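You operate a simulated robot arm through the tools that you are given. There is no shell and no other tool. Be economical: measure what you need, move in short steps, check, and stop when the job is done.

You run a simulated two-armed robot. Do the job below in one go: nothing can be reset, and whatever is moved stays where it is left.

TASK
Change the filter cartridge in the blue pot.
Fine: drain cock open first, shut last; hold the pot to draw and fit; used one into the waste tub, blue collar goes in.
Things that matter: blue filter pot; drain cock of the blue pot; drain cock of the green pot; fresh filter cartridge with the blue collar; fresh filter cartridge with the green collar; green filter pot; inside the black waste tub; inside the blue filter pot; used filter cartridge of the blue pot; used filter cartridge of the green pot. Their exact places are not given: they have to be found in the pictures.

It is judged by the outcome, as a careful person would: the job done as asked, and still so three seconds after it is handed in. It fails if anything else is knocked over, pushed out of place, dropped, spilled or broken.

THE ROBOT
Two 7-joint arms with fingered hands on one trunk, on a base that drives. Base frame: it is fixed to the floor where the robot stands at the start and does not move with it; the origin is under the middle of the robot, x ahead of it, y to its left, z up. Readings come in mm, rad, newtons and seconds.
The left shoulder is at the start at [60, 126, 1180], the right one opposite. With the tool pointing down near the work surface each hand reaches from about 100 to 700 mm from the robot's upright axis, wherever it stands, measured 20 degrees to its own side. Places, roughly: drain cock of the blue pot [500, 100, 800]; drain cock of the green pot [800, -400, 800]; inside the black waste tub [600, 700, 800]; inside the blue filter pot [500, 200, 800]. Payload 2.5 kg a hand.
The tool frame of a hand sits at the grasp point between the pads (the TCP): z along the fingers, y along the line on which they close. The tips reach 30 mm beyond it. The gripper opens to 104 mm. The gripper's body begins 35 mm behind the TCP. The gripper is a hand of 5 fingers: y runs from the thumb to the fingers, the wrist lies at [-15, -104, -178] in the tool frame, and closing takes about 1.5 s.
Orientation is told as [roll, pitch, yaw] about the base's x, y, z axes, in that order, counted from this pose: with the fingers straight down and the wrist toward the robot, the tool's x, y and z point along [0, 1, 0], [1, 0, 0] and [0, 0, -1] of the base frame.

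THE INTERFACE
- The arms move only by the tool nudge_tool. It takes "left_targets", "right_targets" or both (then of equal length, played together; a hand with none holds still); each is a list of rows, each a list of 3 entries, a list of its own where there are three numbers: the shift along the tool's x, y, z in units of 400 mm (1.0 is 400 mm), then the turn, a rotation vector about the tool's x, y, z in units of 90 degrees (1.0 is 90 degrees), then the gripper command, from -1 (shut) to 1 (fully open), values between in proportion. In form: [[[dx, dy, dz], [rx, ry, rz], gripper], ...]. A call has 1 to 8 rows; each row is the pose to reach, as a shift and turn from the pose commanded when the call began, along the tool's axes at that moment. A call with a number of a shift or a turn outside -1 to 1 is refused whole. Each row takes 0.2 s and may step no farther than 50 mm and 0.15 rad from the row before; otherwise, or with a gripper value out of range, the whole call is refused. A pose out of reach is approached as far as the arm can. The call stops where the force on the tool passes 90 N (or 10 N more than at its start, if that is more) or the arm is blocked; 0.2 s more then pass. The fingers move at their own pace (about 153 mm/s each) and stop on an object; they squeeze with about 29 N. The grip force told is the motor's: it shows also when the fingers shut on nothing. Time passes only in rows, and 0.2 s behind the last, so rows that repeat a pose let the fingers close. The reply holds the time, the measured pose of the TCP, the force on the tool along the base axes, the opening and the grip force, in the units named above and with some noise, with the torque about the TCP (base axes, N m) and any sound that the robot's microphone picked up.
- Cameras (640 x 400 px; columns grow to the right, rows downward): "scene" is now at [124.1, 16.5, 1386.5]; the picture's right is [0.21, -0.98, 0.00], its down [-0.57, -0.12, -0.81] and it looks along [0.79, 0.17, -0.59] (base axes); focal length 225 px, centre (320, 200). "left" rides on the left gripper at [-80, -78, -141] in its tool frame; the picture's right is [-0.78, -0.30, 0.56], its down [0.54, -0.78, 0.33] and it looks along [0.33, 0.56, 0.76] (tool axes); focal length 247 px, centre (320, 200). "right" rides on the right gripper at [80, -78, -141] in its tool frame; the picture's right is [-0.78, 0.30, -0.56], its down [-0.53, -0.78, 0.33] and it looks along [-0.33, 0.56, 0.76] (tool axes); focal length 247 px, centre (320, 200).
- capture(camera): a new picture of that camera. It takes no simulated time.
- move_column(by): slides the trunk up (or, below 0, down) by that many mm; the arms and the scene camera ride with it, the base frame stays. It gives what a move gives, with no picture.
- steer(legs): drives the robot by 1 to 6 legs, each [ahead, left, turn to the left] in mm, mm and rad, along the robot's own axes; the way and the turn of a leg run together, so that a leg with both is an arc; at most 1500 mm and 3.142 rad a leg. The arms and the cameras ride along, it lands a little off, and it stops where it bumps. It gives what a move gives.
- hand_shape(shape, hand): the hand has 5 fingers and takes this shape, open, in about a second: jaw (thumb against the fingers, like two jaws); tri (thumb and two fingers); tip (a fingertip pinch); poke (one finger out to press); point (the index stretched); flat (the hand flat); cup (the hand cupped); fist (a fist). The gripper value then closes the fingers along that shape, each until it touches; the sizes above hold for jaw. It gives what a move gives, with no picture.
- head_to(pan, tilt): turns the head with the scene camera to pan (to the left, within 1.501 rad either way) and tilt (down, from -0.506 to 1.204), counted from straight ahead of the robot. It gives what a move gives.
- point_at(camera, pixels): for up to 12 pixels [column, row] of the newest picture of that camera ("zoom" is the newest enlarged one), the place [x, y, z] in the base frame of the surface seen there, good to about 2 mm. It takes no simulated time.
- close_up(camera, box): a new picture of the part [left, top, right, bottom] of that camera's present view, enlarged. It takes no simulated time.
- hand_in(): hands the job in; it is judged then, once.

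Keep the steps short. Do not move on a guess: measure, check each grasp and each placing, and mend mistakes. In all there are 80 turns and 58 pictures (those below and enlarged ones count). Leave the grippers open and the arms clear of the work at the hand-in unless told otherwise, and finish with a single line.

The tools are called after "Call:" as a command line: name --argument value ..., lists and objects as JSON in quotes. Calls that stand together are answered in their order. nudge_tool: Moves the arms, as the interface text tells. Its arguments: {"type":"object","properties":{"left_targets":{"type":"array"},"right_targets":{"type":"array"}},"required":[]} The other tools are called the same way: move_column (by) slides the trunk up or down; hand_shape (shape, hand) gives the hand a shape; steer (legs) drives the base; head_to (pan, tilt) turns the head that bears the scene camera; capture (camera) takes a picture; point_at (camera, pixels) gives the place of the surface under pixels of a picture; close_up (camera, box) takes an enlarged picture of a part of a camera's view; hand_in () hands the job in.

At the start:

```text
time_s: 0.0
left_eef_pos: [330.0, 329.4, 1186.7]
left_orientation: [0.001, 0.0, -0.002]
left_force: [0.4, -0.5, 1.1]
left_ft_torque: [-0.04, -0.03, -0.04]
left_opening: 103.4
left_grip_force: 0.1
left_shape: jaw
right_eef_pos: [380.1, 54.0, 1262.2]
right_orientation: [0.001, 0.0, -0.002]
right_force: [0.0, -0.1, 0.2]
right_ft_torque: [-0.02, 0.01, -0.01]
right_opening: 103.6
right_grip_force: 0.1
right_shape: jaw
trunk travel left (down, up): [-575.0, 365.0]
robot x, y, heading: [1.2, -2.1, 0.0]
head pan, tilt: [0.211, 0.628]
```

scene: 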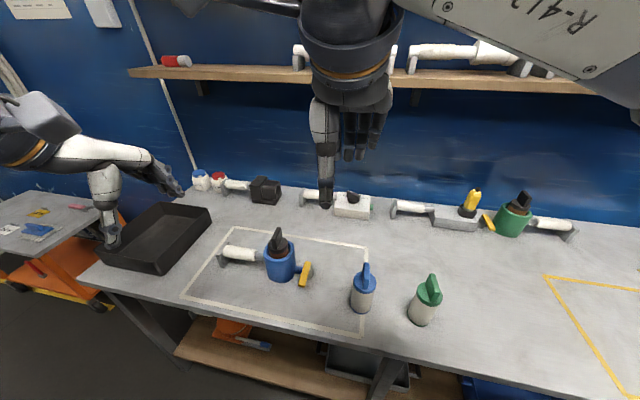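
right: 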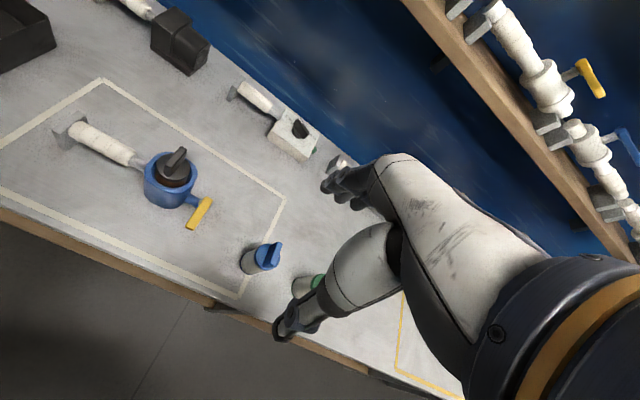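
left: 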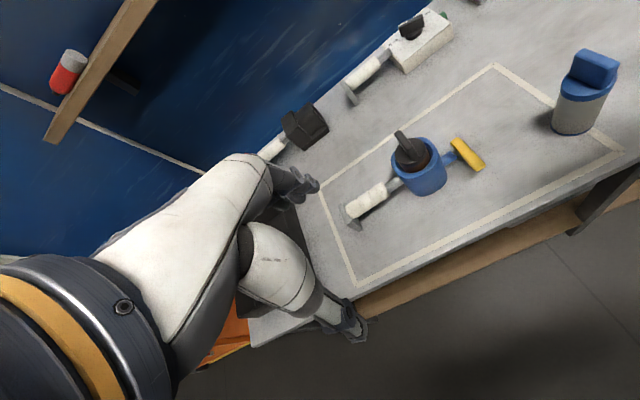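

I see the blue pot at about (280,260), its yellow drain cock at (306,273), the blue-collar fresh cartridge at (363,290), and the tub at (155,240). I'll enlarge the pot area and measure.

Call:
close_up --camera "scene" --box '[200, 210, 400, 335]'

Call:
point_at --camera "scene" --pixels '[[278, 237], [280, 265], [306, 268], [305, 282], [240, 254], [366, 272], [361, 300], [155, 245], [205, 210], [100, 262], [160, 272], [155, 205]]'

```text
3.20 times, centred on (300, 272) of scene
```

zoom: 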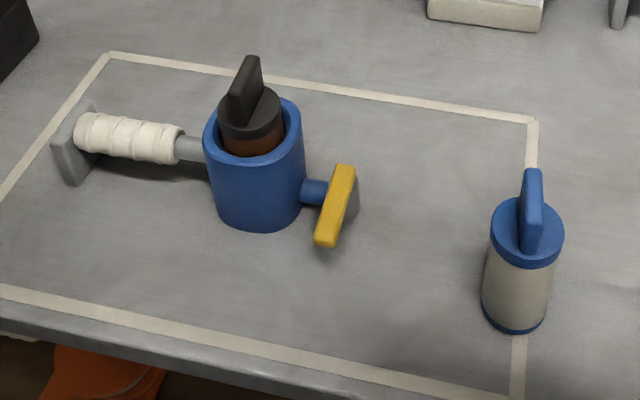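

```text
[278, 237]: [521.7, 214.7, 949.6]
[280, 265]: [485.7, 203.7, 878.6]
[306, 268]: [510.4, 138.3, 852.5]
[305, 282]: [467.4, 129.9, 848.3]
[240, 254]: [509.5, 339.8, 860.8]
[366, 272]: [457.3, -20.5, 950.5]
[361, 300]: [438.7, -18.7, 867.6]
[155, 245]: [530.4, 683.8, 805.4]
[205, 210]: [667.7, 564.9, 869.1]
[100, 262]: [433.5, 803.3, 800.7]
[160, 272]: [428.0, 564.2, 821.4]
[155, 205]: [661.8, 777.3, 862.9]
```

The pot has a wrapped handle to its left (a bar from a grey plate to the pot), a yellow lever on its right side. I need finer views of the cock and of the green one for comparison.

Call:
close_up --camera "scene" --box '[262, 222, 326, 292]'

Call:
close_up --camera "scene" --box '[380, 170, 600, 260]'

Call:
close_up --camera "left" --box '[330, 110, 500, 240]'

```text
5.71 times, centred on (294, 257) of scene
```

zoom: 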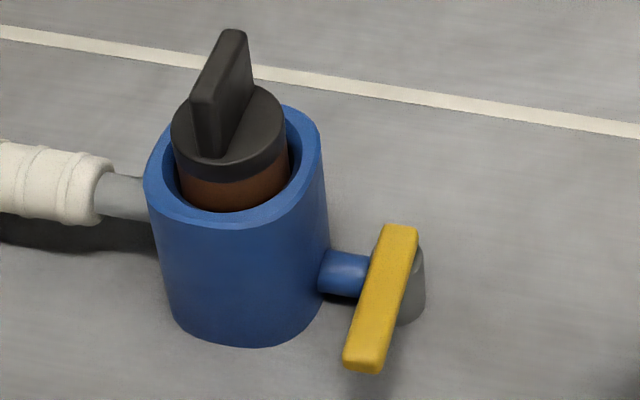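

```text
2.91 times, centred on (490, 215) of scene
```

zoom: 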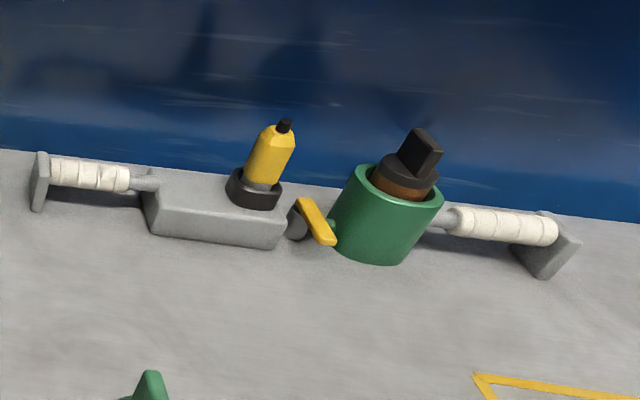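

```text
3.08 times, centred on (415, 175) of left
```

zoom: 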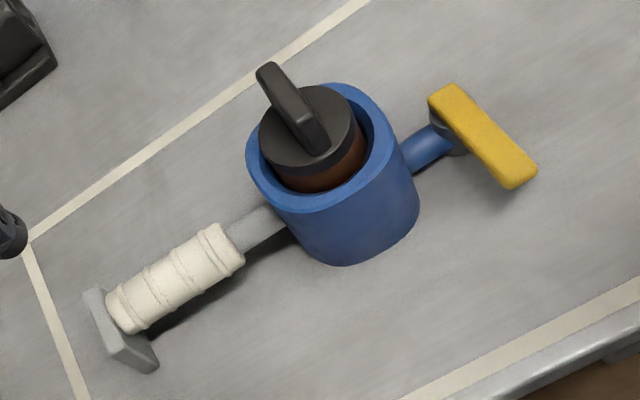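

The lever lies across its stub on top of a small grey valve body, apparently with a vertical axis. I measure lever, handle, plate, pot rim and cartridge grip in the newest zoom.

Call:
point_at --camera "zoom" --pixels '[[450, 92], [470, 95], [485, 130], [518, 180], [430, 105], [425, 150], [268, 75], [315, 145], [330, 90], [275, 195], [400, 170], [345, 205]]'

Call:
point_at --camera "left" --pixels '[[350, 211], [366, 201], [384, 188], [358, 220], [405, 138], [418, 150], [457, 160], [400, 140], [425, 178], [425, 192], [368, 196], [395, 184]]'

```text
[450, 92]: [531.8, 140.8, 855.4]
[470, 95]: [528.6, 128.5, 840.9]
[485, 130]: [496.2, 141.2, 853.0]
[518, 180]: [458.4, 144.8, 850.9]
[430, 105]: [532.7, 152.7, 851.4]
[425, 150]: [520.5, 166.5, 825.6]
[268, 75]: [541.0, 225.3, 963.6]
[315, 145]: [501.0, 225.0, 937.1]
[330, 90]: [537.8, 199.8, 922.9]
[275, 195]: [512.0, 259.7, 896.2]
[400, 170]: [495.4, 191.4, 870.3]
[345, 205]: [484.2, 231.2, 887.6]
```

```text
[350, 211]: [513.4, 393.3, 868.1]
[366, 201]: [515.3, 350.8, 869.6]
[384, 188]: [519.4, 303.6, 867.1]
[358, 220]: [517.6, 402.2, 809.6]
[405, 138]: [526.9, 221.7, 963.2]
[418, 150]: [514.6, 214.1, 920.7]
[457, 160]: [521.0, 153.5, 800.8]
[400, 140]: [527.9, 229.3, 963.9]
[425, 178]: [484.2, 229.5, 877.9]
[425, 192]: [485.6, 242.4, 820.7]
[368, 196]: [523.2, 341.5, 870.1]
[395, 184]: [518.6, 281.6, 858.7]
```

Lever spans x≈457–533 at y≈143, z≈853, with the stub/valve body near x≈520; the handle axis is along y at x≈517, z≈852, y 300–395. First the left hand goes above the handle (tool closing along x, as it already does).

Call:
nudge_tool --left_targets '[[[0.0064, 0.0668, 0.081], [0, 0, 0], 1], [[0.0128, 0.1336, 0.162], [0, 0, 0], 1], [[0.0192, 0.2004, 0.243], [0, 0, 0], 1], [[0.0256, 0.2672, 0.324], [0, 0, 0], 1], [[0.032, 0.334, 0.405], [0, 0, 0], 1], [[0.0384, 0.4008, 0.486], [0, 0, 0], 1], [[0.045, 0.4675, 0.5675], [0, 0, 0], 1]]'

Call:
capture --camera "left"

Call:
capture --camera "scene"

```text
time_s: 1.6
left_eef_pos: [519.9, 346.4, 959.0]
left_orientation: [0.0, -0.002, -0.002]
left_force: [-0.3, -0.2, 0.1]
left_ft_torque: [0.02, 0.02, 0.02]
left_opening: 103.6
left_grip_force: 0.0
left_shape: jaw
right_eef_pos: [380.2, 54.0, 1263.0]
right_orientation: [0.0, 0.001, -0.001]
right_force: [0.2, -0.1, 0.6]
right_ft_torque: [-0.01, -0.02, -0.01]
right_opening: 103.6
right_grip_force: 0.0
right_shape: jaw
trunk travel left (down, up): [-575.0, 365.0]
robot x, y, heading: [3.9, -0.1, -0.0]
head pan, tilt: [0.211, 0.628]
```

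```text
50 pictures are left
```

left: 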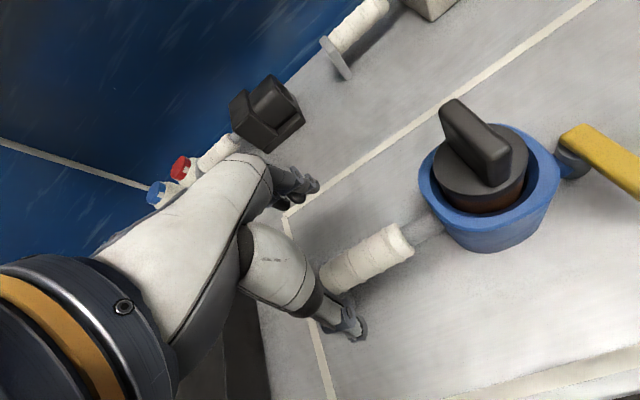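

```text
49 pictures are left
```

scene: 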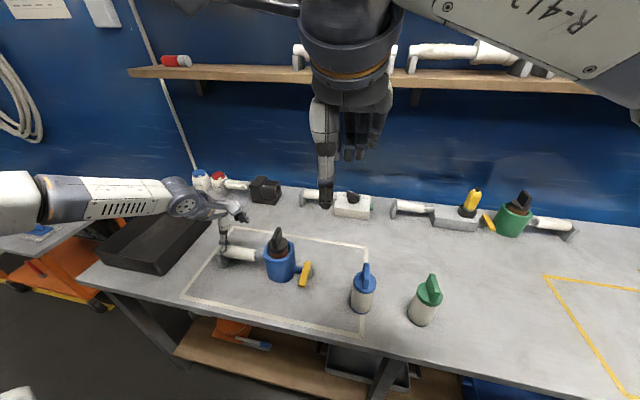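

The left hand hovers over the handle. I measure handle, rim, blade and lever in this near view before descending.

Call:
point_at --camera "left" --pixels '[[365, 258], [335, 272], [395, 240], [380, 272], [355, 245], [420, 185], [560, 170], [490, 226], [455, 105], [505, 150], [492, 158], [520, 140]]'

Call:
point_at --camera "scene" --pixels '[[366, 266], [368, 280], [365, 266], [352, 292], [374, 292], [362, 282], [362, 312], [433, 278], [440, 300], [306, 262], [312, 273], [309, 286]]'

```text
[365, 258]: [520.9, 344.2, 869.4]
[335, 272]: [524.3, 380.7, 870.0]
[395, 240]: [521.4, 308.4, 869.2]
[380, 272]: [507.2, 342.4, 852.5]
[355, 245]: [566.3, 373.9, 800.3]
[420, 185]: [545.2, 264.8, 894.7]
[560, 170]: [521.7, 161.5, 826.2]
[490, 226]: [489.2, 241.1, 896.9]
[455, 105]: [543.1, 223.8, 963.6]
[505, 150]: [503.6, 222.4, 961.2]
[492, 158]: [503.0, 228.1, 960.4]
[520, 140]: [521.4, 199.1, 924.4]
```

```text
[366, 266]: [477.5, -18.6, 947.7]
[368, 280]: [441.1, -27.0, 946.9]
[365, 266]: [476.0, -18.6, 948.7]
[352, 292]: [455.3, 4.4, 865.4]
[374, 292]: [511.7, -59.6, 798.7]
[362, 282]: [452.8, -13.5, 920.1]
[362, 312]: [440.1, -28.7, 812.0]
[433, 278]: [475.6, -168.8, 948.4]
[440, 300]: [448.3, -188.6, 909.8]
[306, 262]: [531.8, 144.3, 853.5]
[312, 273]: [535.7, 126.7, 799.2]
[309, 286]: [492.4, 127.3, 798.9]
```

Handle axis is at x≈521, z≈852, so the hand is aligned. Descend 105 mm and close.

Call:
nudge_tool --left_targets '[[[0, 0, 0.09], [0, 0, 0], 1], [[0, 0, 0.18], [0, 0, 0], 1], [[0, 0.002, 0.262], [0, 0, 0], 1], [[0, 0.002, 0.262], [0, 0, 0], -0.4], [[0, 0.002, 0.262], [0, 0, 0], -1], [[0, 0.002, 0.262], [0, 0, 0], -1], [[0, 0.002, 0.262], [0, 0, 0], -1], [[0, 0.002, 0.262], [0, 0, 0], -1]]'

Call:
capture --camera "left"

```text
time_s: 3.4
left_eef_pos: [509.6, 338.8, 857.4]
left_orientation: [-0.026, 0.041, -0.021]
left_force: [-0.9, 0.1, -2.0]
left_ft_torque: [0.07, -0.04, -0.18]
left_opening: 20.1
left_grip_force: 28.6
left_shape: jaw
left hand out of reach, approached as far as the arm can: row 3
right_eef_pos: [379.4, 53.8, 1262.2]
right_orientation: [0.0, 0.001, 0.001]
right_force: [0.4, 0.0, -0.4]
right_ft_torque: [0.01, -0.01, 0.02]
right_opening: 103.4
right_grip_force: 0.1
right_shape: jaw
trunk travel left (down, up): [-575.0, 365.0]
robot x, y, heading: [4.3, -4.4, 0.004]
head pan, tilt: [0.211, 0.628]
```

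```text
48 pictures are left
```

left: 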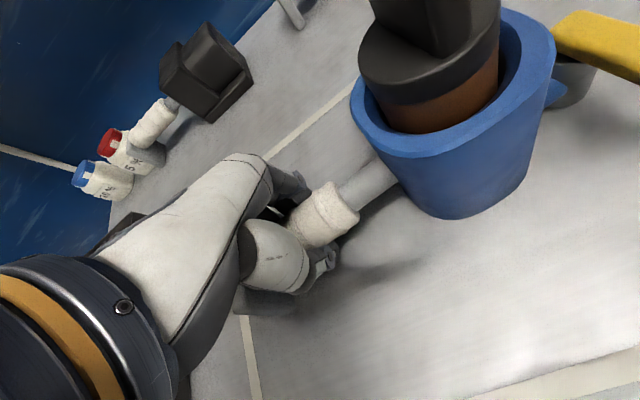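

The reply says row 3 was out of reach and the hand ended tilted, x off by 10 mm. That grasp is not good; I'll open, see whether the pot moved, and raise the hand.

Call:
nudge_tool --left_targets '[[[0, 0, 0], [0, 0, 0], 1], [[0, 0, 0], [0, 0, 0], 1], [[0, 0, 0], [0, 0, 0], 1], [[0, 0, -0.09], [0, 0, 0], 1], [[0, 0, -0.18], [0, 0, 0], 1], [[0, 0, -0.27], [0, 0, 0], 1]]'

Call:
capture --camera "left"

Call:
point_at --camera "left" --pixels '[[365, 258], [335, 272], [395, 240], [560, 170], [505, 150], [455, 105], [580, 135]]'

```text
time_s: 4.8
left_eef_pos: [518.3, 345.0, 952.8]
left_orientation: [-0.006, -0.004, -0.003]
left_force: [-0.5, -0.5, -0.2]
left_ft_torque: [-0.02, -0.01, 0.02]
left_opening: 103.6
left_grip_force: 0.0
left_shape: jaw
left hand out of reach, approached as far as the arm can: row 6
right_eef_pos: [379.1, 53.9, 1262.5]
right_orientation: [0.001, -0.001, 0.0]
right_force: [-0.3, 0.4, 0.0]
right_ft_torque: [0.0, -0.03, -0.01]
right_opening: 103.8
right_grip_force: 0.2
right_shape: jaw
trunk travel left (down, up): [-575.0, 365.0]
robot x, y, heading: [2.2, 2.9, 0.002]
head pan, tilt: [0.211, 0.628]
```

```text
47 pictures are left
```

left: 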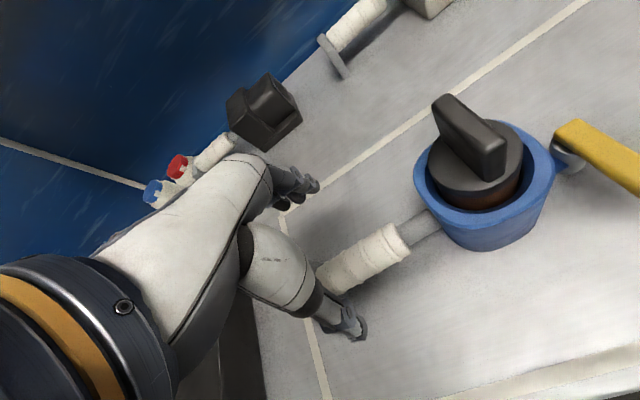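

```text
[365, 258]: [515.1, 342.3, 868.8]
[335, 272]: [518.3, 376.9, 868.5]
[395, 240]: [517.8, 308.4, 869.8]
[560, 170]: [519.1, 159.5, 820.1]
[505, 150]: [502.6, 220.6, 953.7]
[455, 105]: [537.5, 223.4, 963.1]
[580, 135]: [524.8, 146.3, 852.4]
```

The pot hasn't moved noticeably. The arm was near its limit, so I'll raise the left hand 100 mm and drive the base 150 mm to the left, which puts handle at about 20° to the left side and also brings the tub nearer.

Call:
nudge_tool --left_targets '[[[0, -0.03, -0.1], [0, 0, 0], 1], [[0, -0.06, -0.2], [0, 0, 0], 1], [[0, -0.09, -0.3], [0, 0, 0], 1]]'

Call:
steer --legs '[[0, 150, 0]]'

Call:
capture --camera "scene"

```text
time_s: 5.6
left_eef_pos: [484.0, 345.5, 1074.5]
left_orientation: [-0.002, 0.0, -0.001]
left_force: [0.2, -0.6, 0.0]
left_ft_torque: [0.01, 0.01, -0.04]
left_opening: 103.8
left_grip_force: 0.0
left_shape: jaw
right_eef_pos: [379.1, 53.6, 1262.3]
right_orientation: [-0.001, 0.001, -0.001]
right_force: [0.2, 0.1, -0.1]
right_ft_torque: [-0.01, -0.01, 0.03]
right_opening: 103.5
right_grip_force: 0.1
right_shape: jaw
trunk travel left (down, up): [-575.0, 365.0]
robot x, y, heading: [1.8, -0.3, -0.001]
head pan, tilt: [0.211, 0.628]
```

```text
time_s: 7.0
left_eef_pos: [484.4, 492.8, 1074.9]
left_orientation: [0.0, 0.0, -0.001]
left_force: [0.2, 0.6, -0.1]
left_ft_torque: [0.01, -0.03, -0.02]
left_opening: 103.3
left_grip_force: 0.0
left_shape: jaw
right_eef_pos: [380.0, 200.6, 1263.1]
right_orientation: [-0.001, -0.001, 0.0]
right_force: [0.3, -0.5, -0.6]
right_ft_torque: [0.0, 0.01, -0.01]
right_opening: 103.7
right_grip_force: 0.1
right_shape: jaw
trunk travel left (down, up): [-575.0, 365.0]
robot x, y, heading: [-5.1, 147.2, -0.005]
head pan, tilt: [0.211, 0.628]
```

```text
46 pictures are left
```

scene: 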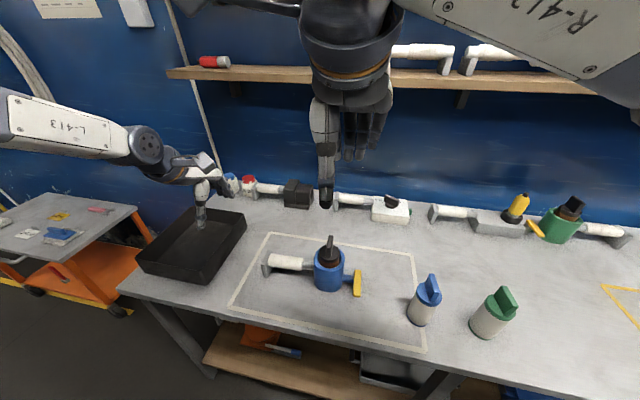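

Base moved as asked. Now the left hand goes above the handle again at z≈960.

Call:
nudge_tool --left_targets '[[[-0.09, 0.0175, 0.03], [0, 0, 0], 1], [[-0.18, 0.035, 0.06], [0, 0, 0], 1], [[-0.27, 0.0525, 0.14], [0, 0, 0], 1], [[-0.34, 0.07, 0.22], [0, 0, 0], 1], [[-0.375, 0.0875, 0.29], [0, 0, 0], 1], [[-0.375, 0.0875, 0.29], [0, 0, 0], 1]]'

Call:
capture --camera "left"

Call:
point_at --camera "left" --pixels '[[365, 258], [335, 272], [395, 240], [490, 160]]'

```text
time_s: 8.4
left_eef_pos: [532.3, 343.4, 963.7]
left_orientation: [0.081, -0.089, -0.099]
left_force: [-3.7, 0.1, -2.3]
left_ft_torque: [-0.03, -0.08, 0.06]
left_opening: 104.4
left_grip_force: 0.1
left_shape: jaw
left hand out of reach, approached as far as the arm can: row 1, 2, 3, 4, 5
right_eef_pos: [380.9, 198.9, 1261.6]
right_orientation: [0.002, 0.001, -0.001]
right_force: [0.0, -0.8, 0.6]
right_ft_torque: [0.05, 0.01, 0.05]
right_opening: 103.6
right_grip_force: 0.1
right_shape: jaw
trunk travel left (down, up): [-575.0, 365.0]
robot x, y, heading: [3.8, 143.9, -0.003]
head pan, tilt: [0.211, 0.628]
```

```text
45 pictures are left
```

left: 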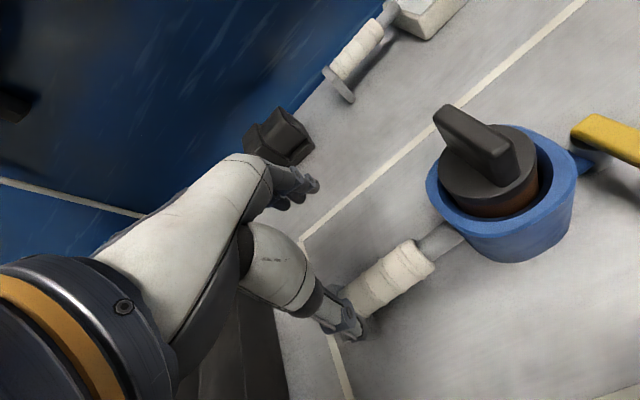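

```text
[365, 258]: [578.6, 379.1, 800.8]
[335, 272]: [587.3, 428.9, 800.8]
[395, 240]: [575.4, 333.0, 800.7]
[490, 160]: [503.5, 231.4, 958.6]
```

That made reach worse, so the limit is a wrist/elbow limit rather than distance. Look at the arm posture.

Call:
capture --camera "scene"

```text
44 pictures are left
```

scene: 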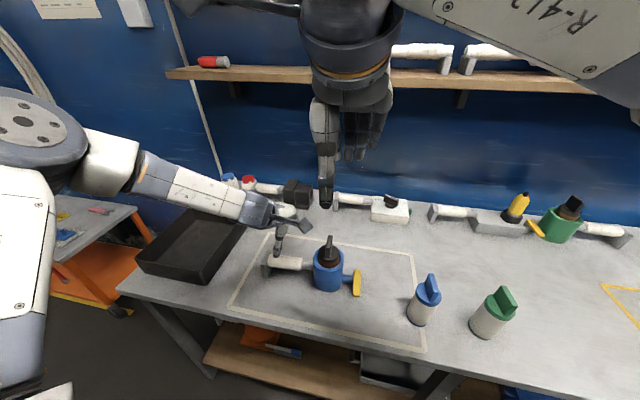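

The left elbow is out wide, so with wrist-toward-robot the handle needs to be farther to the left, and the shoulder lower. I'll go back up, drive right 170 mm, then lower the trunk 150 mm.

Call:
nudge_tool --left_targets '[[[0.035, -0.0175, -0.08], [0, 0, 0], 1], [[0.105, -0.035, -0.16], [0, 0, 0], 1], [[0.195, -0.0525, -0.24], [0, 0, 0], 1], [[0.285, -0.07, -0.3], [0, 0, 0], 1], [[0.375, -0.0875, -0.36], [0, 0, 0], 1], [[0.375, -0.0875, -0.45], [0, 0, 0], 1]]'

Call:
steer --legs '[[0, -170, 0]]'

Call:
move_column --by -150

```text
time_s: 9.8
left_eef_pos: [483.4, 493.2, 1140.2]
left_orientation: [0.0, 0.001, -0.002]
left_force: [0.4, 0.1, -0.2]
left_ft_torque: [0.01, 0.0, 0.04]
left_opening: 103.9
left_grip_force: 0.0
left_shape: jaw
right_eef_pos: [379.7, 199.3, 1263.5]
right_orientation: [-0.001, 0.0, 0.001]
right_force: [-0.4, -0.3, -0.1]
right_ft_torque: [0.01, 0.01, 0.01]
right_opening: 103.5
right_grip_force: 0.0
right_shape: jaw
trunk travel left (down, up): [-575.0, 365.0]
robot x, y, heading: [-1.3, 149.4, -0.0]
head pan, tilt: [0.211, 0.628]
```

```text
time_s: 11.2
left_eef_pos: [483.5, 322.2, 1139.5]
left_orientation: [0.0, -0.002, 0.002]
left_force: [0.9, 0.3, 0.3]
left_ft_torque: [0.01, 0.02, 0.03]
left_opening: 104.0
left_grip_force: 0.1
left_shape: jaw
right_eef_pos: [380.0, 26.9, 1263.1]
right_orientation: [0.001, -0.001, 0.001]
right_force: [-0.4, -0.7, -0.2]
right_ft_torque: [0.03, 0.03, -0.01]
right_opening: 103.5
right_grip_force: 0.0
right_shape: jaw
trunk travel left (down, up): [-575.0, 365.0]
robot x, y, heading: [-1.9, -27.2, -0.001]
head pan, tilt: [0.211, 0.628]
```

```text
time_s: 13.0
left_eef_pos: [482.1, 322.9, 989.6]
left_orientation: [0.0, 0.0, 0.001]
left_force: [-0.4, 0.2, 0.0]
left_ft_torque: [0.02, 0.0, 0.03]
left_opening: 104.0
left_grip_force: 0.1
left_shape: jaw
right_eef_pos: [380.0, 28.2, 1111.9]
right_orientation: [-0.002, 0.0, 0.002]
right_force: [-0.2, 0.8, 0.0]
right_ft_torque: [-0.03, 0.0, 0.01]
right_opening: 103.4
right_grip_force: 0.1
right_shape: jaw
trunk travel left (down, up): [-425.0, 515.0]
robot x, y, heading: [-0.0, -27.7, -0.003]
head pan, tilt: [0.211, 0.628]
```

Shoulder is lower now. Move left hand horizontally to (519, 350), then straight down to z≈858 with fingers open.

Call:
nudge_tool --left_targets '[[[0.0675, 0.0925, 0], [0, 0, 0], 1], [[0.0675, 0.0925, 0.08], [0, 0, 0], 1], [[0.0675, 0.0925, 0.16], [0, 0, 0], 1], [[0.0675, 0.0925, 0.25], [0, 0, 0], 1], [[0.0675, 0.0925, 0.328], [0, 0, 0], 1], [[0.0675, 0.0925, 0.328], [0, 0, 0], 1]]'

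Call:
capture --camera "left"

```text
time_s: 14.4
left_eef_pos: [520.6, 348.2, 858.9]
left_orientation: [0.0, 0.0, 0.001]
left_force: [0.2, -0.3, 0.3]
left_ft_torque: [-0.02, 0.02, 0.0]
left_opening: 103.8
left_grip_force: 0.0
left_shape: jaw
right_eef_pos: [380.4, 27.9, 1111.6]
right_orientation: [0.001, -0.001, 0.001]
right_force: [0.1, -0.3, 0.1]
right_ft_torque: [0.01, 0.01, -0.01]
right_opening: 103.4
right_grip_force: 0.1
right_shape: jaw
trunk travel left (down, up): [-425.0, 515.0]
robot x, y, heading: [2.6, -25.3, 0.004]
head pan, tilt: [0.211, 0.628]
```

```text
43 pictures are left
```

left: 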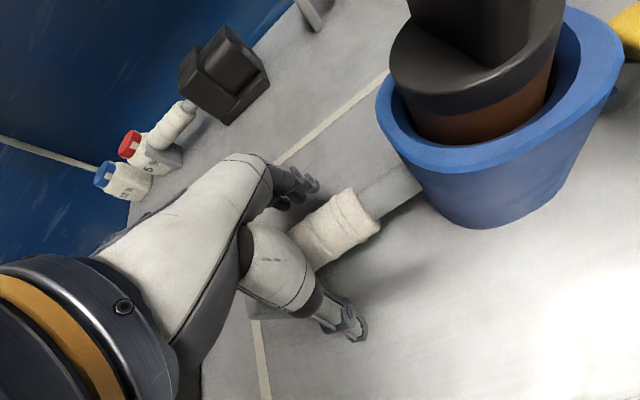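

The hand reached it exactly, handle between thumb and fingers. Lower 6 mm and close.

Call:
nudge_tool --left_targets '[[[0, 0, 0.015], [0, 0, 0], 0], [[0, 0, 0.015], [0, 0, 0], -1], [[0, 0, 0.015], [0, 0, 0], -1], [[0, 0, 0.015], [0, 0, 0], -1], [[0, 0, 0.015], [0, 0, 0], -1], [[0, 0, 0.015], [0, 0, 0], -1], [[0, 0, 0.015], [0, 0, 0], -1]]'

Call:
capture --camera "left"

Call:
capture --camera "scene"

```text
time_s: 16.0
left_eef_pos: [520.4, 349.0, 852.8]
left_orientation: [0.0, -0.001, 0.003]
left_force: [0.2, -1.5, -1.6]
left_ft_torque: [-0.04, -0.1, -0.16]
left_opening: 21.8
left_grip_force: 28.7
left_shape: jaw
right_eef_pos: [379.8, 28.4, 1112.9]
right_orientation: [0.0, 0.001, 0.002]
right_force: [0.1, -0.4, -0.2]
right_ft_torque: [0.01, 0.0, 0.0]
right_opening: 103.6
right_grip_force: 0.0
right_shape: jaw
trunk travel left (down, up): [-425.0, 515.0]
robot x, y, heading: [2.5, -26.5, 0.003]
head pan, tilt: [0.211, 0.628]
```

```text
42 pictures are left
```

left: 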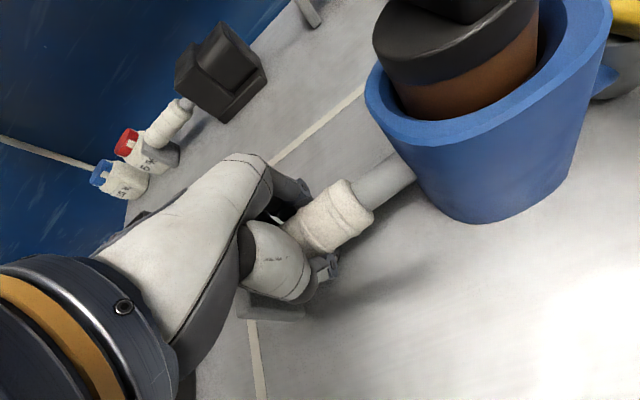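

```text
41 pictures are left
```

scene: 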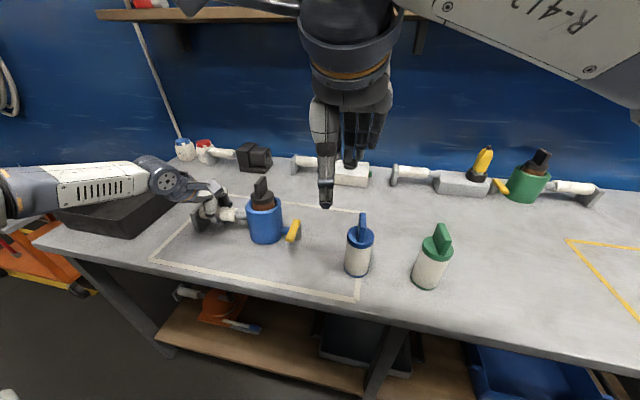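

The wrapped handle is firmly held at (520, 349, 853). Next the right hand: turn yaw toward +90° (wrist to the right) while moving to above-front of the lever, shape "tip".

Call:
hand_shape --hand "right" --shape "tip"

Call:
nudge_tool --right_targets '[[[0.02, 0.01, 0.03], [0, 0, -0.09], 1], [[0.04, 0.02, 0.05], [0, 0, -0.18], 1], [[0.06, 0.04, 0.08], [0, 0, -0.27], 1], [[0.09, 0.06, 0.11], [0, 0, -0.36], 1], [[0.11, 0.08, 0.14], [0, 0, -0.45], 1], [[0.13, 0.1, 0.16], [0, 0, -0.54], 1], [[0.16, 0.12, 0.18], [0, 0, -0.63], 1], [[0.18, 0.14, 0.2], [0, 0, -0.72], 1]]'

Call:
capture --camera "right"

Call:
capture --camera "scene"

```text
time_s: 16.9
left_eef_pos: [520.8, 348.8, 852.1]
left_orientation: [-0.001, 0.001, 0.003]
left_force: [-0.7, -0.7, -1.7]
left_ft_torque: [-0.01, -0.11, -0.09]
left_opening: 21.7
left_grip_force: 28.5
left_shape: jaw
right_eef_pos: [379.0, 28.4, 1113.8]
right_orientation: [-0.001, 0.001, 0.004]
right_force: [0.5, 1.2, 0.0]
right_ft_torque: [0.0, -0.03, -0.02]
right_opening: 103.5
right_grip_force: 0.1
right_shape: tip
trunk travel left (down, up): [-425.0, 515.0]
robot x, y, heading: [-1.1, -25.7, 0.007]
head pan, tilt: [0.211, 0.628]
```

```text
time_s: 18.7
left_eef_pos: [520.6, 349.6, 851.1]
left_orientation: [-0.001, 0.001, 0.002]
left_force: [-0.7, 0.5, -0.8]
left_ft_torque: [0.0, -0.1, -0.1]
left_opening: 21.5
left_grip_force: 29.5
left_shape: jaw
right_eef_pos: [436.4, 99.1, 1032.2]
right_orientation: [0.001, 0.0, 1.135]
right_force: [-0.7, -0.1, 0.6]
right_ft_torque: [-0.04, 0.0, 0.0]
right_opening: 103.4
right_grip_force: 0.1
right_shape: tip
trunk travel left (down, up): [-425.0, 515.0]
robot x, y, heading: [-2.9, -26.3, 0.004]
head pan, tilt: [0.211, 0.628]
```

```text
40 pictures are left
```

right: 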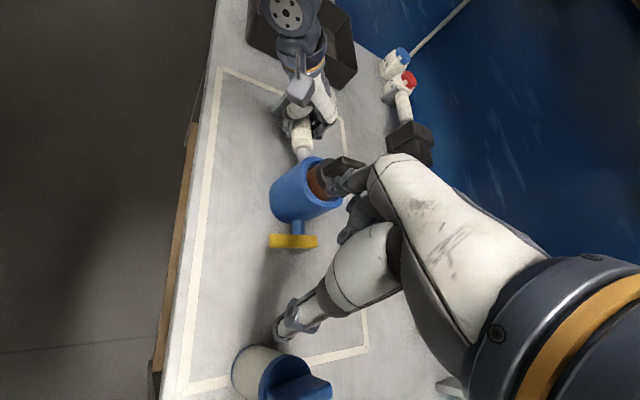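

```text
39 pictures are left
```

scene: 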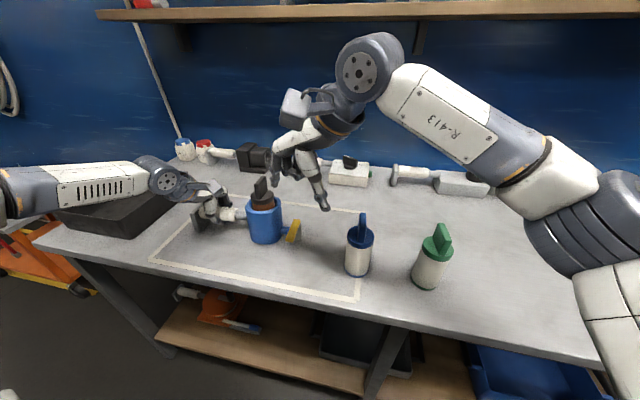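

Tip shape: index against the thumb, other fingers curled. Finish the turn to yaw 90° and hover over the lever's near end (468, 143) at z≈950.

Call:
nudge_tool --right_targets '[[[-0.006, 0.033, 0.05], [0, 0, -0.07], 1], [[-0.013, 0.067, 0.1], [0, 0, -0.14], 1], [[-0.02, 0.1, 0.15], [0, 0, -0.21], 1], [[-0.026, 0.1335, 0.2], [0, 0, -0.277], 0.6], [[-0.026, 0.1335, 0.2], [0, 0, -0.277], 0.3]]'

Call:
capture --camera "right"

Call:
close_up --camera "scene" --box '[180, 110, 400, 280]'

```text
time_s: 19.9
left_eef_pos: [520.1, 349.4, 852.5]
left_orientation: [0.0, 0.002, 0.001]
left_force: [-0.5, -0.7, -1.2]
left_ft_torque: [0.03, -0.12, -0.07]
left_opening: 21.6
left_grip_force: 29.0
left_shape: jaw
right_eef_pos: [409.1, 95.8, 1021.5]
right_orientation: [-0.006, -0.105, 1.249]
right_force: [0.4, 0.1, -0.9]
right_ft_torque: [0.0, -0.02, 0.0]
right_opening: 67.7
right_grip_force: 0.1
right_shape: tip
right hand out of reach, approached as far as the arm can: row 1, 2, 3, 4, 5
trunk travel left (down, up): [-425.0, 515.0]
robot x, y, heading: [0.6, -25.9, 0.003]
head pan, tilt: [0.211, 0.628]
```

```text
38 pictures are left
```

right: 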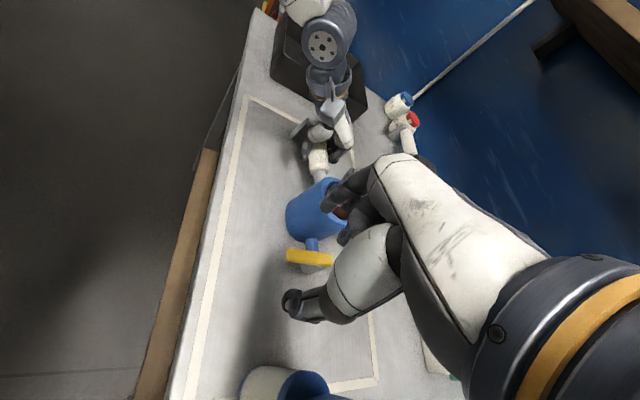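

```text
2.35 times, centred on (290, 195) of scene
```

zoom: 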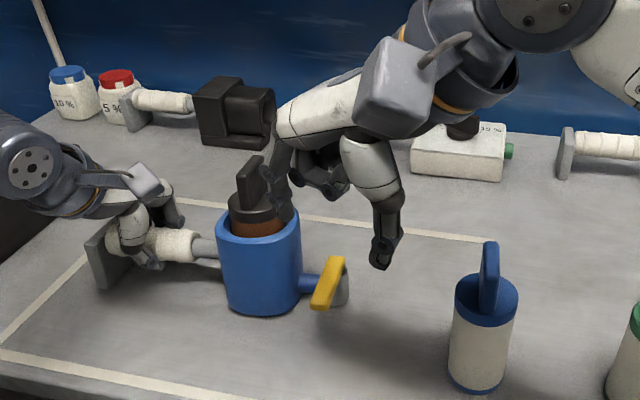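

Right arm hits its wrist limit at yaw beyond ~1.1 rad. Turning the whole robot left ~0.6 rad would make both hands' yaw comfortable. I release the handle (fingers open, straight up), and raise the right hand too.

Call:
nudge_tool --left_targets '[[[0, 0, 0], [0, 0, 0], 1], [[0, 0, 0], [0, 0, 0], 1], [[0, 0, 0], [0, 0, 0], 1], [[0, 0, 0], [0, 0, 0], 1], [[0, 0, -0.1], [0, 0, 0], 1], [[0, 0, -0.2], [0, 0, 0], 1], [[0, 0, -0.3], [0, 0, 0], 1], [[0, 0, -0.42], [0, 0, 0], 1]]' --right_targets '[[[0, 0, -0.05], [0, 0, 0.09], 1], [[0, -0.03, -0.1], [0, 0, 0.18], 1], [[0, -0.06, -0.15], [0, 0, 0.27], 1], [[0, -0.1, -0.2], [0, 0, 0.277], 1], [[0, -0.13, -0.25], [0, 0, 0.277], 1], [[0, -0.13, -0.3], [0, 0, 0.277], 1], [[0, -0.13, -0.35], [0, 0, 0.277], 1], [[0, -0.13, -0.38], [0, 0, 0.277], 1]]'

Call:
steer --legs '[[40, -35, 0], [0, 0, 0.6]]'

Call:
head_to --pan -0.2 --tilt 0.75

Call:
capture --camera "scene"

```text
time_s: 21.7
left_eef_pos: [519.4, 347.5, 1021.3]
left_orientation: [0.0, 0.0, 0.0]
left_force: [0.3, 0.3, -0.1]
left_ft_torque: [0.0, 0.01, -0.04]
left_opening: 103.9
left_grip_force: 0.1
left_shape: jaw
right_eef_pos: [387.9, 34.1, 1166.1]
right_orientation: [0.039, -0.096, 0.81]
right_force: [0.8, -0.6, -0.1]
right_ft_torque: [-0.04, 0.0, -0.05]
right_opening: 103.9
right_grip_force: 0.1
right_shape: tip
trunk travel left (down, up): [-425.0, 515.0]
robot x, y, heading: [-1.8, -25.3, 0.001]
head pan, tilt: [0.211, 0.628]
```

```text
time_s: 24.3
left_eef_pos: [263.2, 538.9, 1018.9]
left_orientation: [-0.001, 0.001, 0.595]
left_force: [-0.1, 0.2, 0.0]
left_ft_torque: [0.01, 0.0, -0.01]
left_opening: 103.8
left_grip_force: 0.1
left_shape: jaw
right_eef_pos: [328.2, 204.4, 1167.2]
right_orientation: [0.038, -0.096, 1.401]
right_force: [1.0, 0.8, -0.1]
right_ft_torque: [-0.02, -0.01, -0.02]
right_opening: 103.7
right_grip_force: 0.1
right_shape: tip
trunk travel left (down, up): [-425.0, 515.0]
robot x, y, heading: [42.0, -58.1, 0.595]
head pan, tilt: [0.211, 0.628]
```

```text
time_s: 25.1
left_eef_pos: [263.4, 536.6, 1019.7]
left_orientation: [-0.001, 0.0, 0.592]
left_force: [0.4, 0.3, 0.3]
left_ft_torque: [0.0, -0.01, 0.01]
left_opening: 103.7
left_grip_force: 0.1
left_shape: jaw
right_eef_pos: [327.9, 204.1, 1165.4]
right_orientation: [0.039, -0.097, 1.404]
right_force: [0.4, 0.2, 0.1]
right_ft_torque: [0.0, 0.01, 0.01]
right_opening: 103.5
right_grip_force: 0.1
right_shape: tip
trunk travel left (down, up): [-425.0, 515.0]
robot x, y, heading: [39.3, -60.8, 0.593]
head pan, tilt: [-0.201, 0.75]
```

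```text
36 pictures are left
```

scene: 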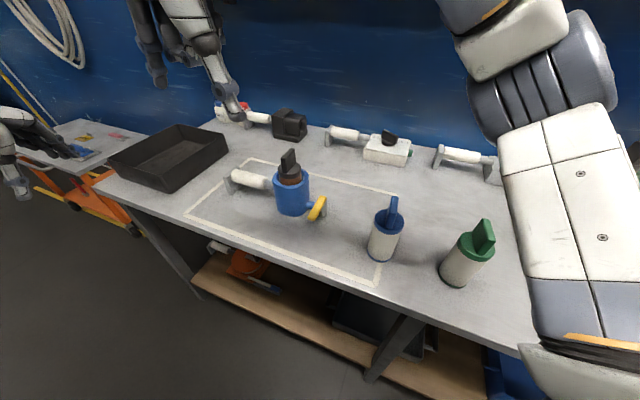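

Clear view now. Move both: left to above the handle (yaw 0), right to above the lever end (yaw 90°, tilt removed).

Call:
nudge_tool --left_targets '[[[-0.107, 0.039, 0.01], [0, 0, 0.054], 1], [[-0.214, 0.077, 0.02], [0, 0, 0.108], 1], [[-0.321, 0.116, 0.03], [0, 0, 0.162], 1], [[-0.428, 0.155, 0.05], [0, 0, 0.216], 1], [[-0.535, 0.194, 0.08], [0, 0, 0.27], 1], [[-0.642, 0.232, 0.11], [0, 0, 0.324], 1], [[-0.749, 0.271, 0.15], [0, 0, 0.377], 1]]' --right_targets '[[[-0.08, -0.03, 0.06], [0.009, -0.004, -0.015], 1], [[-0.16, -0.06, 0.12], [0.018, -0.007, -0.03], 1], [[-0.22, -0.09, 0.19], [0.027, -0.011, -0.045], 1], [[-0.28, -0.11, 0.26], [0.036, -0.014, -0.06], 1], [[-0.33, -0.13, 0.34], [0.044, -0.018, -0.075], 1], [[-0.37, -0.14, 0.42], [0.053, -0.022, -0.09], 1], [[-0.39, -0.144, 0.5], [0.062, -0.025, -0.106], 1]]'

Call:
capture --camera "scene"

Call:
capture --camera "right"

```text
time_s: 26.7
left_eef_pos: [460.6, 347.7, 956.4]
left_orientation: [0.0, -0.002, 0.0]
left_force: [-0.4, 0.7, 0.8]
left_ft_torque: [0.02, 0.0, -0.01]
left_opening: 104.0
left_grip_force: 0.1
left_shape: jaw
left hand out of reach, approached as far as the arm can: row 6, 7
right_eef_pos: [446.7, 145.1, 1021.3]
right_orientation: [0.0, -0.029, 1.523]
right_force: [0.0, -0.3, -1.1]
right_ft_torque: [0.0, 0.0, -0.01]
right_opening: 103.8
right_grip_force: 0.0
right_shape: tip
right hand out of reach, approached as far as the arm can: row 6, 7
trunk travel left (down, up): [-425.0, 515.0]
robot x, y, heading: [41.4, -61.2, 0.594]
head pan, tilt: [-0.201, 0.75]
```

```text
35 pictures are left
```

scene: 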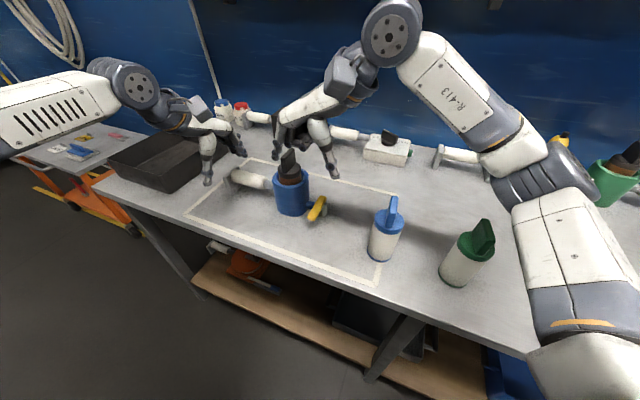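

```text
34 pictures are left
```

right: 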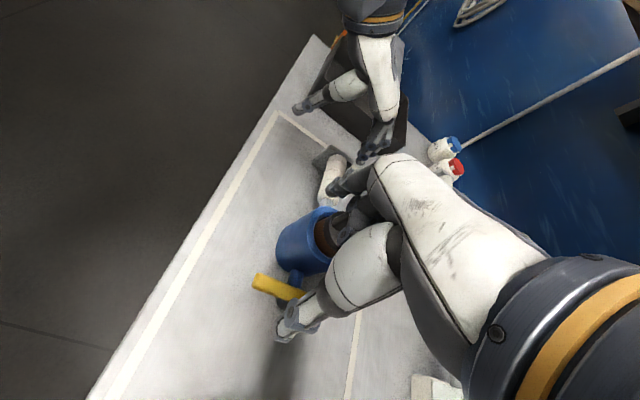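

Both stopped short again (left seems nearly stretched, right's wrist bends hard because the shoulder is low). I'll raise the trunk 150 mm back and drive 60 mm ahead, then retry.

Call:
move_column --by 150

Call:
steer --legs '[[60, 0, 0]]'

```text
time_s: 28.5
left_eef_pos: [460.1, 349.0, 1104.8]
left_orientation: [0.0, -0.002, 0.002]
left_force: [-0.4, 0.1, 0.7]
left_ft_torque: [-0.01, -0.04, 0.04]
left_opening: 103.8
left_grip_force: 0.1
left_shape: jaw
right_eef_pos: [446.7, 145.2, 1170.4]
right_orientation: [0.003, -0.03, 1.525]
right_force: [1.1, -0.3, -0.3]
right_ft_torque: [0.02, -0.01, 0.02]
right_opening: 103.6
right_grip_force: 0.1
right_shape: tip
trunk travel left (down, up): [-575.0, 365.0]
robot x, y, heading: [44.1, -60.4, 0.592]
head pan, tilt: [-0.201, 0.75]
```

```text
time_s: 29.5
left_eef_pos: [510.0, 381.4, 1105.2]
left_orientation: [0.0, -0.001, 0.0]
left_force: [-0.2, -0.3, 0.2]
left_ft_torque: [0.01, 0.0, 0.0]
left_opening: 103.9
left_grip_force: 0.1
left_shape: jaw
right_eef_pos: [497.5, 178.9, 1170.4]
right_orientation: [0.003, -0.028, 1.523]
right_force: [0.1, -0.2, 1.2]
right_ft_torque: [0.0, 0.03, 0.03]
right_opening: 104.0
right_grip_force: 0.0
right_shape: tip
trunk travel left (down, up): [-575.0, 365.0]
robot x, y, heading: [93.1, -29.0, 0.595]
head pan, tilt: [-0.201, 0.75]
```

Now lower both: left to above the handle (520, 349, 960), right above the lever end.

Call:
nudge_tool --left_targets '[[[-0.03, 0.01, 0.08], [0, 0, 0], 1], [[-0.06, 0.02, 0.16], [0, 0, 0], 1], [[-0.08, 0.025, 0.24], [0, 0, 0], 1], [[-0.08, 0.025, 0.3], [0, 0, 0], 1], [[-0.08, 0.025, 0.3625], [0, 0, 0], 1]]' --right_targets '[[[0.03, -0.03, 0.1], [0.005, 0, -0.01], 1], [[0.06, -0.06, 0.2], [0.01, 0, -0.02], 1], [[0.068, -0.093, 0.3], [0.018, 0, -0.03], 1], [[0.068, -0.093, 0.4], [0.018, 0, -0.03], 1], [[0.068, -0.093, 0.49], [0.018, 0, -0.03], 1]]'

Call:
capture --camera "scene"

```text
time_s: 30.7
left_eef_pos: [484.1, 351.5, 977.1]
left_orientation: [-0.001, -0.004, 0.0]
left_force: [-0.1, 0.3, -0.5]
left_ft_torque: [-0.02, -0.02, -0.02]
left_opening: 104.1
left_grip_force: 0.0
left_shape: jaw
left hand out of reach, approached as far as the arm can: row 1, 2, 3, 4, 5
right_eef_pos: [467.4, 150.6, 970.9]
right_orientation: [0.001, -0.002, 1.567]
right_force: [-0.4, -0.9, -0.9]
right_ft_torque: [0.01, -0.01, 0.0]
right_opening: 103.4
right_grip_force: 0.0
right_shape: tip
trunk travel left (down, up): [-575.0, 365.0]
robot x, y, heading: [92.4, -29.3, 0.595]
head pan, tilt: [-0.201, 0.75]
```

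```text
33 pictures are left
```

scene: 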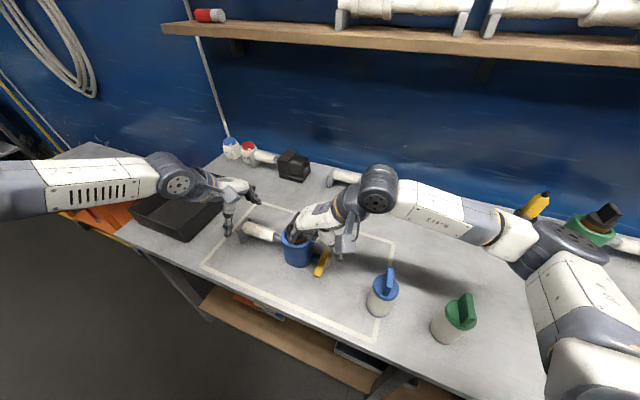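

The right hand now reaches well; the left is short. Moving the base further ahead should put both in range. I measure the table's front edge for clearance.

Call:
point_at --camera "scene" --pixels '[[270, 315], [160, 250], [440, 398], [210, 275], [262, 232], [320, 263], [389, 277], [383, 300], [464, 300]]'

Call:
head_to --pan -0.2 --tilt 1.2

Call:
capture --camera "scene"

```text
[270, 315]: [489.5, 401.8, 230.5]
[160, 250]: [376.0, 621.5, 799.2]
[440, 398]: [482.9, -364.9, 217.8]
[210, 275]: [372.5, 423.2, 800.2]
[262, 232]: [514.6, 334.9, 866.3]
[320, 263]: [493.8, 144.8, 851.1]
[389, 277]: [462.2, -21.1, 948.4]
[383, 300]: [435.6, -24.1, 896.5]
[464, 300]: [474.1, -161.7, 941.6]
```

```text
time_s: 31.6
left_eef_pos: [485.2, 351.9, 979.2]
left_orientation: [0.001, -0.001, 0.001]
left_force: [-0.1, 0.5, -0.2]
left_ft_torque: [0.0, -0.01, 0.02]
left_opening: 103.9
left_grip_force: 0.1
left_shape: jaw
right_eef_pos: [467.6, 149.6, 972.3]
right_orientation: [0.002, -0.002, 1.568]
right_force: [0.7, 0.3, 0.3]
right_ft_torque: [0.01, 0.01, 0.01]
right_opening: 103.8
right_grip_force: 0.1
right_shape: tip
trunk travel left (down, up): [-575.0, 365.0]
robot x, y, heading: [89.4, -26.4, 0.592]
head pan, tilt: [-0.201, 1.201]
```

```text
32 pictures are left
```

scene: 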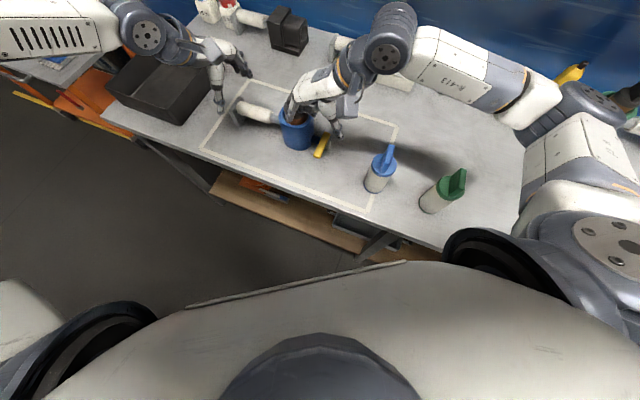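

The table edge is x≈365 and there's room. Raise both hands ~80 mm, then turn 0.1 left and drive ~55 mm ahead.

Call:
nudge_tool --left_targets '[[[0, -0.05, -0.1], [0, 0, 0], 1], [[0, -0.1, -0.2], [0, 0, 0], 1]]' --right_targets '[[[0, -0.03, -0.1], [0, 0, 0], 1], [[0, -0.06, -0.2], [0, 0, 0], 1]]'

Call:
steer --legs '[[0, 0, 0.1], [54, -10, 0]]'

Call:
head_to --pan -0.2 --tilt 0.95

```text
time_s: 32.2
left_eef_pos: [444.9, 353.0, 1058.2]
left_orientation: [0.003, -0.003, -0.001]
left_force: [-0.6, 0.4, -0.1]
left_ft_torque: [0.0, -0.03, 0.02]
left_opening: 103.8
left_grip_force: 0.1
left_shape: jaw
right_eef_pos: [466.7, 123.3, 1054.5]
right_orientation: [0.0, -0.001, 1.571]
right_force: [-0.2, 0.6, 0.1]
right_ft_torque: [0.02, 0.02, 0.03]
right_opening: 103.8
right_grip_force: 0.1
right_shape: tip
trunk travel left (down, up): [-575.0, 365.0]
robot x, y, heading: [92.3, -29.6, 0.592]
head pan, tilt: [-0.201, 1.201]
```

```text
time_s: 33.6
left_eef_pos: [452.2, 415.0, 1058.5]
left_orientation: [0.0, -0.001, 0.104]
left_force: [0.6, 0.8, 0.2]
left_ft_torque: [-0.01, -0.02, 0.02]
left_opening: 103.8
left_grip_force: 0.0
left_shape: jaw
right_eef_pos: [497.3, 187.8, 1054.8]
right_orientation: [0.004, -0.001, 1.672]
right_force: [0.4, 0.7, -0.5]
right_ft_torque: [-0.02, 0.01, 0.04]
right_opening: 103.9
right_grip_force: 0.1
right_shape: tip
trunk travel left (down, up): [-575.0, 365.0]
robot x, y, heading: [137.2, -6.6, 0.697]
head pan, tilt: [-0.201, 1.201]
```

```text
time_s: 34.4
left_eef_pos: [450.7, 413.9, 1059.1]
left_orientation: [0.001, -0.002, 0.103]
left_force: [0.0, 0.3, 0.4]
left_ft_torque: [-0.02, -0.03, 0.02]
left_opening: 103.7
left_grip_force: 0.0
left_shape: jaw
right_eef_pos: [497.0, 188.3, 1054.3]
right_orientation: [0.002, -0.002, 1.672]
right_force: [0.7, 0.8, -1.5]
right_ft_torque: [-0.01, 0.01, 0.01]
right_opening: 103.5
right_grip_force: 0.0
right_shape: tip
trunk travel left (down, up): [-575.0, 365.0]
robot x, y, heading: [133.4, -3.2, 0.699]
head pan, tilt: [-0.201, 0.949]
```

Now the left to above the handle, and the right back over the lever's end at safe height.

Call:
nudge_tool --left_targets '[[[-0.045, 0.039, 0.06], [0, 0, 0.016], 1], [[-0.09, 0.078, 0.12], [0, 0, 0.033], 1], [[-0.135, 0.117, 0.18], [0, 0, 0.05], 1], [[-0.18, 0.155, 0.2475], [0, 0, 0.066], 1], [[-0.18, 0.155, 0.2475], [0, 0, 0.066], 1]]' --right_targets '[[[0.02, -0.026, 0], [0, 0, 0.016], 1], [[0.04, -0.052, 0], [0, 0, 0.032], 1], [[0.06, -0.08, 0], [0, 0, 0.048], 1], [[0.086, -0.104, 0], [0, 0, 0.064], 1], [[0.086, -0.104, 0], [0, 0, 0.064], 1]]'

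```text
time_s: 35.6
left_eef_pos: [483.2, 356.5, 975.2]
left_orientation: [0.0, -0.003, -0.002]
left_force: [-0.3, 0.3, -0.3]
left_ft_torque: [0.0, 0.02, -0.02]
left_opening: 103.8
left_grip_force: 0.1
left_shape: jaw
left hand out of reach, approached as far as the arm can: row 3, 4, 5
right_eef_pos: [467.1, 143.5, 1053.4]
right_orientation: [0.002, -0.001, 1.571]
right_force: [0.3, 0.3, 1.3]
right_ft_torque: [0.01, -0.02, 0.0]
right_opening: 103.6
right_grip_force: 0.0
right_shape: tip
trunk travel left (down, up): [-575.0, 365.0]
robot x, y, heading: [137.2, -1.0, 0.7]
head pan, tilt: [-0.201, 0.949]
```

Same stop at x≈483: with the hand vertical the wrist is the limit. I try pitching the left hand 25° (fingers leaning forward), which brings the wrist closer to the robot; the bar can be gripped at that angle just as well.

Call:
nudge_tool --left_targets '[[[0, 0.02, 0.01], [-0.07, 0, 0], 1], [[-0.005, 0.04, 0.02], [-0.14, 0, 0], 1], [[-0.01, 0.06, 0.03], [-0.21, 0, 0], 0.6], [[-0.0175, 0.08, 0.05], [-0.278, 0, 0], 0.5], [[-0.0175, 0.08, 0.05], [-0.278, 0, 0], 0.4]]'

Call:
capture --camera "scene"

```text
time_s: 36.8
left_eef_pos: [502.3, 354.3, 969.7]
left_orientation: [0.0, -0.437, -0.001]
left_force: [0.1, 0.0, 0.3]
left_ft_torque: [0.01, 0.01, -0.02]
left_opening: 73.1
left_grip_force: 0.1
left_shape: jaw
left hand out of reach, approached as far as the arm can: row 3, 4, 5
right_eef_pos: [468.0, 142.8, 1054.2]
right_orientation: [0.001, -0.001, 1.57]
right_force: [-1.2, 0.2, -0.3]
right_ft_torque: [0.01, 0.02, 0.01]
right_opening: 103.6
right_grip_force: 0.1
right_shape: tip
trunk travel left (down, up): [-575.0, 365.0]
robot x, y, heading: [138.9, -6.4, 0.692]
head pan, tilt: [-0.201, 0.949]
```

```text
31 pictures are left
```

scene: 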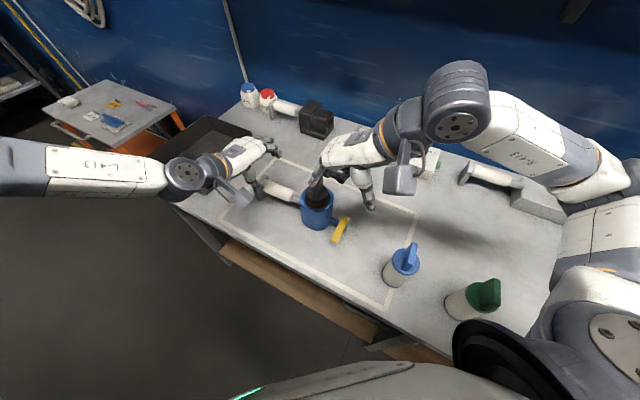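

Progress but still short at x=502. The base should stand closer. I check how far my torso front is from the table edge.

Call:
point_at --camera "scene" --pixels '[[300, 378], [400, 365], [430, 370], [470, 345], [300, 291], [390, 330], [220, 240], [260, 390]]'

```text
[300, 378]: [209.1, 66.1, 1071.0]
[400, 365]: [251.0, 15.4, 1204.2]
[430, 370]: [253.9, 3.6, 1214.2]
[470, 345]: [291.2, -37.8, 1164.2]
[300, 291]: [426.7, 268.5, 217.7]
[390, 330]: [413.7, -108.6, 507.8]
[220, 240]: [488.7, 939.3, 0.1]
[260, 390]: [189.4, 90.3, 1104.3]
```

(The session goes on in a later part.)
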